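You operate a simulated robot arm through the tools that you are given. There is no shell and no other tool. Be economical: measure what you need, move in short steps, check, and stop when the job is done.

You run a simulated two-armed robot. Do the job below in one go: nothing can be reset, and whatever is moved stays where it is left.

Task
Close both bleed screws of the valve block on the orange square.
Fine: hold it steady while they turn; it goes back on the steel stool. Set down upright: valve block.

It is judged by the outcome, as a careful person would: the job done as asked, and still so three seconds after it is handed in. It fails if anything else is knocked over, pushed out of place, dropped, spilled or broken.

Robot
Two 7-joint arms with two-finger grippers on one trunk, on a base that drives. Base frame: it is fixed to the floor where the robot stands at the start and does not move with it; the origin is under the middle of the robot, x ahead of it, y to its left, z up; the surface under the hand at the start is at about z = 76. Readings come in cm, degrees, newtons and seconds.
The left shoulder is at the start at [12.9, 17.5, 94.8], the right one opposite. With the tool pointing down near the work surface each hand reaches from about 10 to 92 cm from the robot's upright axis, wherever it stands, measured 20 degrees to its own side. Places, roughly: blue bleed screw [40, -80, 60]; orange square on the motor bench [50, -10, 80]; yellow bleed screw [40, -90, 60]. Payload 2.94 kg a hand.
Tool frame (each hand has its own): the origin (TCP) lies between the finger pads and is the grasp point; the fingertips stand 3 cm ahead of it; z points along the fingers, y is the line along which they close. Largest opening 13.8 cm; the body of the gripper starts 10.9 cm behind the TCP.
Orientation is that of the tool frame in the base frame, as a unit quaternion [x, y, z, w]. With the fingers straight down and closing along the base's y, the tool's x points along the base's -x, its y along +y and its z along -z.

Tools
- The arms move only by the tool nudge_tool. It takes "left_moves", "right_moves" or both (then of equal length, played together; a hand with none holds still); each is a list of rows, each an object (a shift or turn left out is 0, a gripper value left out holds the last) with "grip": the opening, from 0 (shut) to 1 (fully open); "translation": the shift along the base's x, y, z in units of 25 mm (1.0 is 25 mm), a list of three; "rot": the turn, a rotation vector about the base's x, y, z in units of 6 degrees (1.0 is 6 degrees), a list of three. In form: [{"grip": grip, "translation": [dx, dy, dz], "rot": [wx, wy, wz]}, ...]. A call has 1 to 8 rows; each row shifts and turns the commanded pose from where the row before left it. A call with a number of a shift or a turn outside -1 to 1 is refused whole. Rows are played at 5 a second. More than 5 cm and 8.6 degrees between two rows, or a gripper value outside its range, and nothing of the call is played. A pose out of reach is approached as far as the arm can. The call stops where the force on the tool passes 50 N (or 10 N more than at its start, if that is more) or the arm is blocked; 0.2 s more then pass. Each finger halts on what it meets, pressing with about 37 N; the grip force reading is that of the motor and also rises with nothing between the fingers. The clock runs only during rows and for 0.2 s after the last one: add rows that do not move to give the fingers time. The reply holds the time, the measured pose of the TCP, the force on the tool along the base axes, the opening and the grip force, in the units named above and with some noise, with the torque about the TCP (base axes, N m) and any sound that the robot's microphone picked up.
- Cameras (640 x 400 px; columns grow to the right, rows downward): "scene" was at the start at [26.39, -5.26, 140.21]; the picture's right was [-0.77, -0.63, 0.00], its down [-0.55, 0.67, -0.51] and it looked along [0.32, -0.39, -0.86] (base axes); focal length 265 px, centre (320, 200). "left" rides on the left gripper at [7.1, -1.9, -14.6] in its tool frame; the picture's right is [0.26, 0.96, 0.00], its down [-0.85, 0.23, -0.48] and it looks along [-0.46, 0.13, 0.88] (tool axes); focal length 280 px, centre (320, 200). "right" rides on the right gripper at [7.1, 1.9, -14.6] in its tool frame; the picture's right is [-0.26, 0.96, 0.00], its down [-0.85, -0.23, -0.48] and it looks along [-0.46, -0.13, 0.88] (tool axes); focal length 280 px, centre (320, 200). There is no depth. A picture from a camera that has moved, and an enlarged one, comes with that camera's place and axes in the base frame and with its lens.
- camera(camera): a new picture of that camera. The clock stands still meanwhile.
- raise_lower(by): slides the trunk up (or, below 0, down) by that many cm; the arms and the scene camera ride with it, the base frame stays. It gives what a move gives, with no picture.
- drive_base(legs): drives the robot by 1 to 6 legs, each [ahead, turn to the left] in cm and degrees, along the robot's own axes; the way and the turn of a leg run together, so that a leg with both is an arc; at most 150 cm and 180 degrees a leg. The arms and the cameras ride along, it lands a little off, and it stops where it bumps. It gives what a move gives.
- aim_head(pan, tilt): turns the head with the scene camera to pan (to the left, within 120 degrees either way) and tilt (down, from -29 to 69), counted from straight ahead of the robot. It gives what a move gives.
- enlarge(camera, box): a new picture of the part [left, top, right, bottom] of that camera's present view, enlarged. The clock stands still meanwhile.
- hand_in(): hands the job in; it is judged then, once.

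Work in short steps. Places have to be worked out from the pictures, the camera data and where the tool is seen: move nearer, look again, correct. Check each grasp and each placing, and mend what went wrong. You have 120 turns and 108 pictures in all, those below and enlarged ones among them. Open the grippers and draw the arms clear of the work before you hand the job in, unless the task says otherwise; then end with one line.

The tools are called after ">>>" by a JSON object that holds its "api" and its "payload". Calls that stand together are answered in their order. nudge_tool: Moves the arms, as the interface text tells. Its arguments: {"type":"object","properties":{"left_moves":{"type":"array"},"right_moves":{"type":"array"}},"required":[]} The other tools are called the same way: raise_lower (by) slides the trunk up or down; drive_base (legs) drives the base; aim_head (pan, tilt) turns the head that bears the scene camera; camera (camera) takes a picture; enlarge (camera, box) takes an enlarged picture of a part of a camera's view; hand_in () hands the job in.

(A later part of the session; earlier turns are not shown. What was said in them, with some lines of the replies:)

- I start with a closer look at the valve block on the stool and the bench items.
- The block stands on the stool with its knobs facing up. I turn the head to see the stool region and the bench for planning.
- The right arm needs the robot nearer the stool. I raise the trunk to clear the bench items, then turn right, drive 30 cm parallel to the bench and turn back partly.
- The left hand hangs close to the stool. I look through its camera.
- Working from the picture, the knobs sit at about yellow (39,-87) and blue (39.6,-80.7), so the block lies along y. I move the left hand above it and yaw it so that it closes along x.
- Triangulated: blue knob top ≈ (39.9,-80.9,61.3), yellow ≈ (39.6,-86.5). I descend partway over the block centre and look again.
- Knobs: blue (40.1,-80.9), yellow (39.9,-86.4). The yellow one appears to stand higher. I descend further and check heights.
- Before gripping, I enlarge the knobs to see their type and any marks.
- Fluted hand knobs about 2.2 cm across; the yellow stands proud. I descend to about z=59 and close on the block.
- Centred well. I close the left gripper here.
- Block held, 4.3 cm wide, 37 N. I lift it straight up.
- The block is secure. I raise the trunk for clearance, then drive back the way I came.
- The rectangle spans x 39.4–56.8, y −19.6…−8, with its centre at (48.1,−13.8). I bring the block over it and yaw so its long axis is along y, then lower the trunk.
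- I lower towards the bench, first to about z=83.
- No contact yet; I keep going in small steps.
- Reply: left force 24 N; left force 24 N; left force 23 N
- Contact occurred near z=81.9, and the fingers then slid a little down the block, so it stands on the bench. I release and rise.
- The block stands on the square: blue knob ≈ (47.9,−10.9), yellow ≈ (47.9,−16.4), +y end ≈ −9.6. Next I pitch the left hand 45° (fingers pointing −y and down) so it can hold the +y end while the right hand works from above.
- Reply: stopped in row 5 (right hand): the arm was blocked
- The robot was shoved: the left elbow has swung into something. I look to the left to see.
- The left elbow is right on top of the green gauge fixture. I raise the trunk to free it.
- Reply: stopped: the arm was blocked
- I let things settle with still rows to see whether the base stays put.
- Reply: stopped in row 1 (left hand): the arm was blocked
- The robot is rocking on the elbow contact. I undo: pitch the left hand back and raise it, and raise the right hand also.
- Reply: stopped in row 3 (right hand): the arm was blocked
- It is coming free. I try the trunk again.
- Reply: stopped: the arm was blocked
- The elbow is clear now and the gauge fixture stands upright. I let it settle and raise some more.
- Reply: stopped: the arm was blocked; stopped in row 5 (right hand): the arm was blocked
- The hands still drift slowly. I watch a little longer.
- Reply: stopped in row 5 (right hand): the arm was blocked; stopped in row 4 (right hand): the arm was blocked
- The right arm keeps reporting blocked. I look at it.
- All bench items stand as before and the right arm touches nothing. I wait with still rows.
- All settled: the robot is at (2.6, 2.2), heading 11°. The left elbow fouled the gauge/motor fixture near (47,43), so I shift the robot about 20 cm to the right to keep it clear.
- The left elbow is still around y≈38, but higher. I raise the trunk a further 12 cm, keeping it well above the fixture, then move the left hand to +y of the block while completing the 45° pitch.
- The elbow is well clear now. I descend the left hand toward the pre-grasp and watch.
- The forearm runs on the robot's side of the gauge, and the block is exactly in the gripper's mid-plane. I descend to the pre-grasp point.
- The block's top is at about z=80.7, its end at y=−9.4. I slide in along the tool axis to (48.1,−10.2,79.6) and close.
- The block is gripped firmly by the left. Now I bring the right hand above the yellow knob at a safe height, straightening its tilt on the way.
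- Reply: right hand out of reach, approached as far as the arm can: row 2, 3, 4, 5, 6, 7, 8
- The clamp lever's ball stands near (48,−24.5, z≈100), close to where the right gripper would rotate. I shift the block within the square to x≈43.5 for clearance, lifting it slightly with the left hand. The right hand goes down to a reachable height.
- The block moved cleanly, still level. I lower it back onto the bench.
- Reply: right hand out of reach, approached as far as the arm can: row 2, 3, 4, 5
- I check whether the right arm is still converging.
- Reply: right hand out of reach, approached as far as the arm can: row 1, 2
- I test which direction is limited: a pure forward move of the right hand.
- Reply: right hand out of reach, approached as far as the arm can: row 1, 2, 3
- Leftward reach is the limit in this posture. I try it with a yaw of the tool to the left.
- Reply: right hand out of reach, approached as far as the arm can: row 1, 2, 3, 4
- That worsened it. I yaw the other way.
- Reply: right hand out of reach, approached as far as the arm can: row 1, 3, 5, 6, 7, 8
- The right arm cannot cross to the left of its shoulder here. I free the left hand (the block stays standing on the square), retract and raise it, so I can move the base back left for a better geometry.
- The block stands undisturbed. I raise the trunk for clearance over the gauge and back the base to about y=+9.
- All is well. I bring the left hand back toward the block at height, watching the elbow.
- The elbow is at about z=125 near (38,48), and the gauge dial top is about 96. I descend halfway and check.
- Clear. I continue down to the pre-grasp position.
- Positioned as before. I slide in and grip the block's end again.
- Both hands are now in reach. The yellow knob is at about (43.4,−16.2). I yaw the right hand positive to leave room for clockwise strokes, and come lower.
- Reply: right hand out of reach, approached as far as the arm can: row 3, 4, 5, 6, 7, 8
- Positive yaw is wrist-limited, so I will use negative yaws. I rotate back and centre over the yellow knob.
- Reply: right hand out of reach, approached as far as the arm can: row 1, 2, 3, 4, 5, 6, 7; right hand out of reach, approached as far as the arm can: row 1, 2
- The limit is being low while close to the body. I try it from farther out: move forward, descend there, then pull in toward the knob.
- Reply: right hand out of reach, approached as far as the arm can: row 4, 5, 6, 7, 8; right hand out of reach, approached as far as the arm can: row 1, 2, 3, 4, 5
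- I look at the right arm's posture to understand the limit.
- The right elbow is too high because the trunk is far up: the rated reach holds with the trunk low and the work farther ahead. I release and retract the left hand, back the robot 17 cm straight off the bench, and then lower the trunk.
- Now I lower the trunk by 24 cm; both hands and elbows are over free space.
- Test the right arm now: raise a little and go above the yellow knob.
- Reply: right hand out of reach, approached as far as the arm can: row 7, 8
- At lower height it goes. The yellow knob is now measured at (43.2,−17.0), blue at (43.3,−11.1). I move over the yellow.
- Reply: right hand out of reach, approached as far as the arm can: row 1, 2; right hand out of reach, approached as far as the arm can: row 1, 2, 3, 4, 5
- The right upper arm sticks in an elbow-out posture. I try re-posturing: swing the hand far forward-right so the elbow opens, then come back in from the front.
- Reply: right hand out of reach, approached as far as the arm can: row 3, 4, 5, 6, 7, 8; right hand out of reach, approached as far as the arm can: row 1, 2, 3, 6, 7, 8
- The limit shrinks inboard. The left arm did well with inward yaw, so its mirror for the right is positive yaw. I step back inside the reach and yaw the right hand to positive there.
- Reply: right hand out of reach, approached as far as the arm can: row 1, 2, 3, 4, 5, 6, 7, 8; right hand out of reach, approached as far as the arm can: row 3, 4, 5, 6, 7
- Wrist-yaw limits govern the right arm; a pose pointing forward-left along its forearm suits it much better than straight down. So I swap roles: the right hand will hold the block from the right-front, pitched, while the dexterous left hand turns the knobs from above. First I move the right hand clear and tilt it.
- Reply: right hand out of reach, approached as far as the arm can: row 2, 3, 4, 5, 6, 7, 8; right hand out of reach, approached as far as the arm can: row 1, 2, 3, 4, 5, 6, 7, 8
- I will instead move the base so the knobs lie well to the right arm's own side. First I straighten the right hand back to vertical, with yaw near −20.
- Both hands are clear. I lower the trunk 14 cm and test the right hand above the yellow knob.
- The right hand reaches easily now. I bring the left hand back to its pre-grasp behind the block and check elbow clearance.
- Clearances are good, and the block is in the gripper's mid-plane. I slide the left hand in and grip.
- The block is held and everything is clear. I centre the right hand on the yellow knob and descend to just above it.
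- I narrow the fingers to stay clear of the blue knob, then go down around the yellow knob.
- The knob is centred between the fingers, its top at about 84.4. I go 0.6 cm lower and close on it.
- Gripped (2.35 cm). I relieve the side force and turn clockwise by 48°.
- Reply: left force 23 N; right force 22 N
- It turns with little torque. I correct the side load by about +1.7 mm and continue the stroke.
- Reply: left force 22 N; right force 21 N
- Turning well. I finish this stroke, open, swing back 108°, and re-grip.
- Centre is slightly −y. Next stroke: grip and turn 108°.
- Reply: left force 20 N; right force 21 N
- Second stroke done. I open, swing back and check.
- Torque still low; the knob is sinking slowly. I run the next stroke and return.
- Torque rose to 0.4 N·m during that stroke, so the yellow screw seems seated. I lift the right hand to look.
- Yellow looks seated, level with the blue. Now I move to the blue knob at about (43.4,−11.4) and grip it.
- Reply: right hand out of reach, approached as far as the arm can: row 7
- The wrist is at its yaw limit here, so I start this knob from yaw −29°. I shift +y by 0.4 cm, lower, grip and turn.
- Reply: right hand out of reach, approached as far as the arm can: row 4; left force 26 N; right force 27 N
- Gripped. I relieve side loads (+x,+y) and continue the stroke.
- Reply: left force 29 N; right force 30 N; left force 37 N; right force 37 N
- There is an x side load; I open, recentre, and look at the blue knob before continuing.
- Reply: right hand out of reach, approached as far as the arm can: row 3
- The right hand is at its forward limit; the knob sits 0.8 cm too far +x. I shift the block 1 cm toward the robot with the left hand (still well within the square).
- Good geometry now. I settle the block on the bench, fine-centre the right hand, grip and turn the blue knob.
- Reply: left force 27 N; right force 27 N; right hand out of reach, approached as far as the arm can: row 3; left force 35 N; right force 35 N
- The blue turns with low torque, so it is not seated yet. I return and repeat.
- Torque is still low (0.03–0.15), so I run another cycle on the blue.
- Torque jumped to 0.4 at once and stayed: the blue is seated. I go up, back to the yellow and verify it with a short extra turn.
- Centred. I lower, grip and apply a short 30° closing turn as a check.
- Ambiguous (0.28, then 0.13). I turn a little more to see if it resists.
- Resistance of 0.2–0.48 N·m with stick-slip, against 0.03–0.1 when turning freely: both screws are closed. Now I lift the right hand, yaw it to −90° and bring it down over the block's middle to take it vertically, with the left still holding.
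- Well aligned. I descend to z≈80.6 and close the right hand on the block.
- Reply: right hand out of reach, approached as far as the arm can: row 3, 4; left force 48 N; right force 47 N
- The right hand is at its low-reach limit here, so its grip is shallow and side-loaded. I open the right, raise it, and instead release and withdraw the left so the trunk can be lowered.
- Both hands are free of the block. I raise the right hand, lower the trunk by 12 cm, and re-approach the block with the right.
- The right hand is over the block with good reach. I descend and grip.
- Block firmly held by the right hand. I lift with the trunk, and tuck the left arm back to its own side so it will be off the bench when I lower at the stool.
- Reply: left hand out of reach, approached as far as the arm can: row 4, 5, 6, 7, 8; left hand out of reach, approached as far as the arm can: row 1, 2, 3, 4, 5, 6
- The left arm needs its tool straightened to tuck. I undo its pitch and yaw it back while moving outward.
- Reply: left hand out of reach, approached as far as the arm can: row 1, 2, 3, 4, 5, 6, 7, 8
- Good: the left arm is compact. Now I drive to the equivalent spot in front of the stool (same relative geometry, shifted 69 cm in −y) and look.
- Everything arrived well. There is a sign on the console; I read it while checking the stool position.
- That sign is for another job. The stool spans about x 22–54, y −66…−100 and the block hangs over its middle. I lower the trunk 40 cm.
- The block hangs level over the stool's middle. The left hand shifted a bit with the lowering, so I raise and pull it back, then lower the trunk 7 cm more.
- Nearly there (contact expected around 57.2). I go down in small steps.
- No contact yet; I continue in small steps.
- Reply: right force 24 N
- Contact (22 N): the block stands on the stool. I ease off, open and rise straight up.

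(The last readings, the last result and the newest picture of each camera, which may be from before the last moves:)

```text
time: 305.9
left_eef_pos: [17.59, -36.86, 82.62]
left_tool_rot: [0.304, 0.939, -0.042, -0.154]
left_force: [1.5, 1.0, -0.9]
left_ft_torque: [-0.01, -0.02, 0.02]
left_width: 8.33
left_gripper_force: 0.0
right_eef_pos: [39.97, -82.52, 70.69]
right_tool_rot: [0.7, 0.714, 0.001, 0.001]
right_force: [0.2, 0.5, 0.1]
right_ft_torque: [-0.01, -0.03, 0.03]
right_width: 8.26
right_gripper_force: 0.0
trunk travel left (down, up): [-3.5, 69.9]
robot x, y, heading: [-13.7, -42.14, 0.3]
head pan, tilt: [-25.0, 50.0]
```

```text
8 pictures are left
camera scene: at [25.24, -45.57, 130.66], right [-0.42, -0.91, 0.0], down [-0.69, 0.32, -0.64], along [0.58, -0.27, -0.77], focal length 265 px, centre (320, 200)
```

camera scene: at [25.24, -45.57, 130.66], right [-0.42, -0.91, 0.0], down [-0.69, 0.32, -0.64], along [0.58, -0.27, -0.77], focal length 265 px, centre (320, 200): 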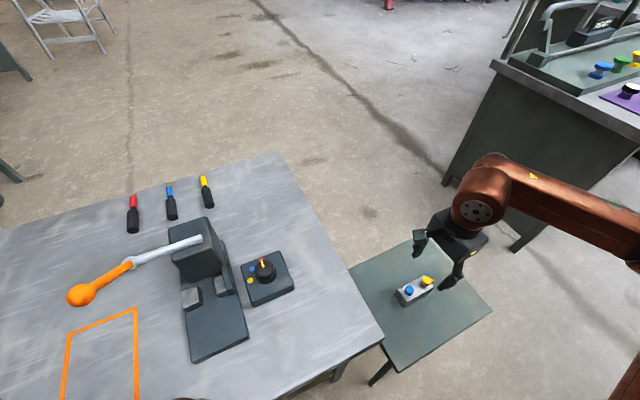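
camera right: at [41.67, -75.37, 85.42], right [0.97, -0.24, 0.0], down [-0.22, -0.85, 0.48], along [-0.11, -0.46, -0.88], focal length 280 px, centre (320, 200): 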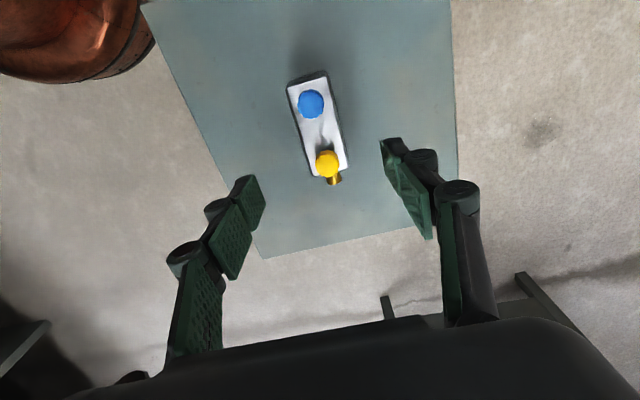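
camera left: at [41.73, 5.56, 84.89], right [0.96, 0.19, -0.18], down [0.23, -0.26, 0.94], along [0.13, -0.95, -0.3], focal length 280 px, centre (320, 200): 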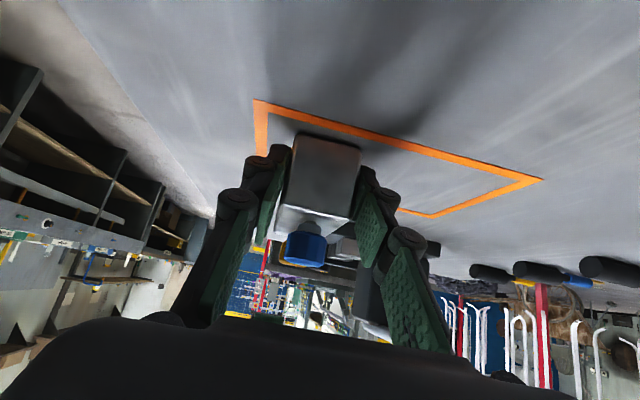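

The block stands upright in the middle of the stool, both screws closed. I raise the trunk to draw both arms clear and take a final look.

>>> {"api": "raise_lower", "payload": {"by": 25}}

>>> {"api": "nudge_tool", "payload": {"left_moves": [{"grip": 1}, {}, {}], "right_moves": [{"grip": 1}, {}, {}]}}

>>> {"api": "aim_head", "payload": {"pan": -15, "tilt": 45}}

>>> {"api": "camera", "payload": {"camera": "scene"}}

>>> {"api": "enlarge", "payload": {"camera": "right", "box": [220, 0, 420, 125]}}

```text
time: 308.4
left_eef_pos: [17.76, -36.83, 107.58]
left_tool_rot: [0.304, 0.939, -0.041, -0.156]
left_force: [0.1, 0.5, 0.0]
left_ft_torque: [-0.01, 0.03, 0.02]
left_width: 8.3
left_gripper_force: 0.1
right_eef_pos: [40.02, -82.5, 95.62]
right_tool_rot: [0.701, 0.714, 0.001, 0.0]
right_force: [0.2, -0.1, -0.3]
right_ft_torque: [-0.03, 0.02, 0.01]
right_width: 8.27
right_gripper_force: 0.0
trunk travel left (down, up): [-28.5, 44.9]
robot x, y, heading: [-13.3, -41.95, -0.0]
head pan, tilt: [-25.0, 50.0]
```

```text
time: 309.2
left_eef_pos: [17.76, -36.77, 107.77]
left_tool_rot: [0.304, 0.939, -0.041, -0.154]
left_force: [0.4, 0.6, 0.0]
left_ft_torque: [-0.03, -0.01, -0.01]
left_width: 13.77
left_gripper_force: 0.0
right_eef_pos: [39.96, -82.47, 95.5]
right_tool_rot: [0.7, 0.714, 0.001, 0.001]
right_force: [-0.2, -0.6, -0.6]
right_ft_torque: [0.01, 0.0, -0.04]
right_width: 13.82
right_gripper_force: 0.1
trunk travel left (down, up): [-28.5, 44.9]
robot x, y, heading: [-13.4, -42.23, -0.1]
head pan, tilt: [-25.0, 50.0]
```

```text
time: 310.0
left_eef_pos: [17.65, -36.69, 107.77]
left_tool_rot: [0.304, 0.939, -0.042, -0.155]
left_force: [-0.3, 0.4, 0.7]
left_ft_torque: [0.0, 0.01, 0.01]
left_width: 13.82
left_gripper_force: 0.1
right_eef_pos: [39.92, -82.48, 95.62]
right_tool_rot: [0.701, 0.713, 0.001, 0.001]
right_force: [0.3, 0.0, 0.3]
right_ft_torque: [0.0, -0.01, -0.02]
right_width: 13.79
right_gripper_force: 0.2
trunk travel left (down, up): [-28.5, 44.9]
robot x, y, heading: [-13.44, -42.24, -0.2]
head pan, tilt: [-15.0, 45.0]
```

```text
7 pictures are left
camera scene: at [3.13, -44.38, 159.42], right [-0.26, -0.97, 0.0], down [-0.68, 0.18, -0.71], along [0.68, -0.18, -0.71], focal length 265 px, centre (320, 200)
```

scene: 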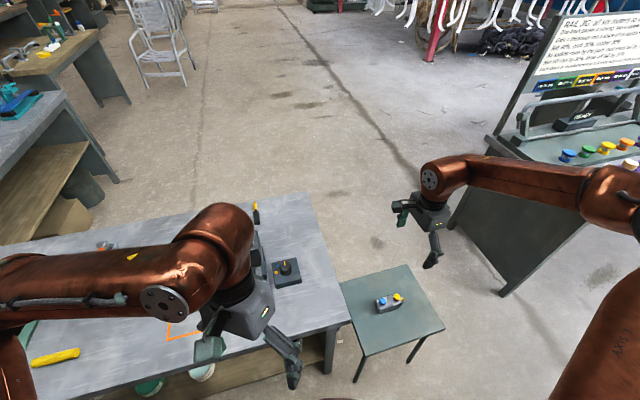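

```text
3.20 times, centred on (320, 62) of right
camera zoom: at [41.63, -75.38, 110.27], right [0.97, -0.24, 0.0], down [-0.22, -0.85, 0.48], along [-0.11, -0.46, -0.88], focal length 897 px, centre (320, 640)
```

zoom: 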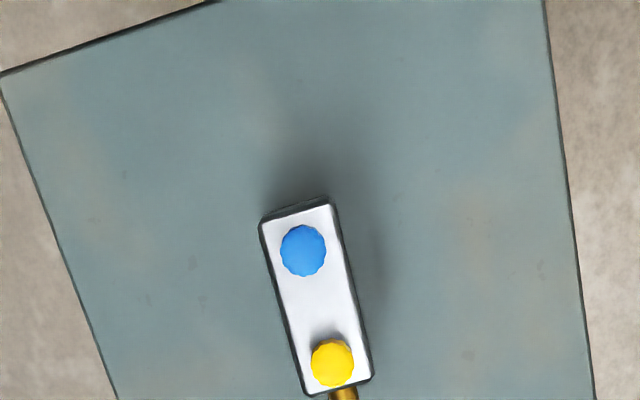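

The block is upright on the stool, both grippers are open and clear, and nothing else has moved out of place. I hand the job in.

>>> {"api": "hand_in", "payload": {}}

```text
The job is handed in.
```

Both bleed screws were turned clockwise on the orange square until they resisted, and the valve block is back upright on the steel stool. Early on, the left elbow bumped the gauge fixture on the bench; it stayed upright and, from the pictures, in about its original place.
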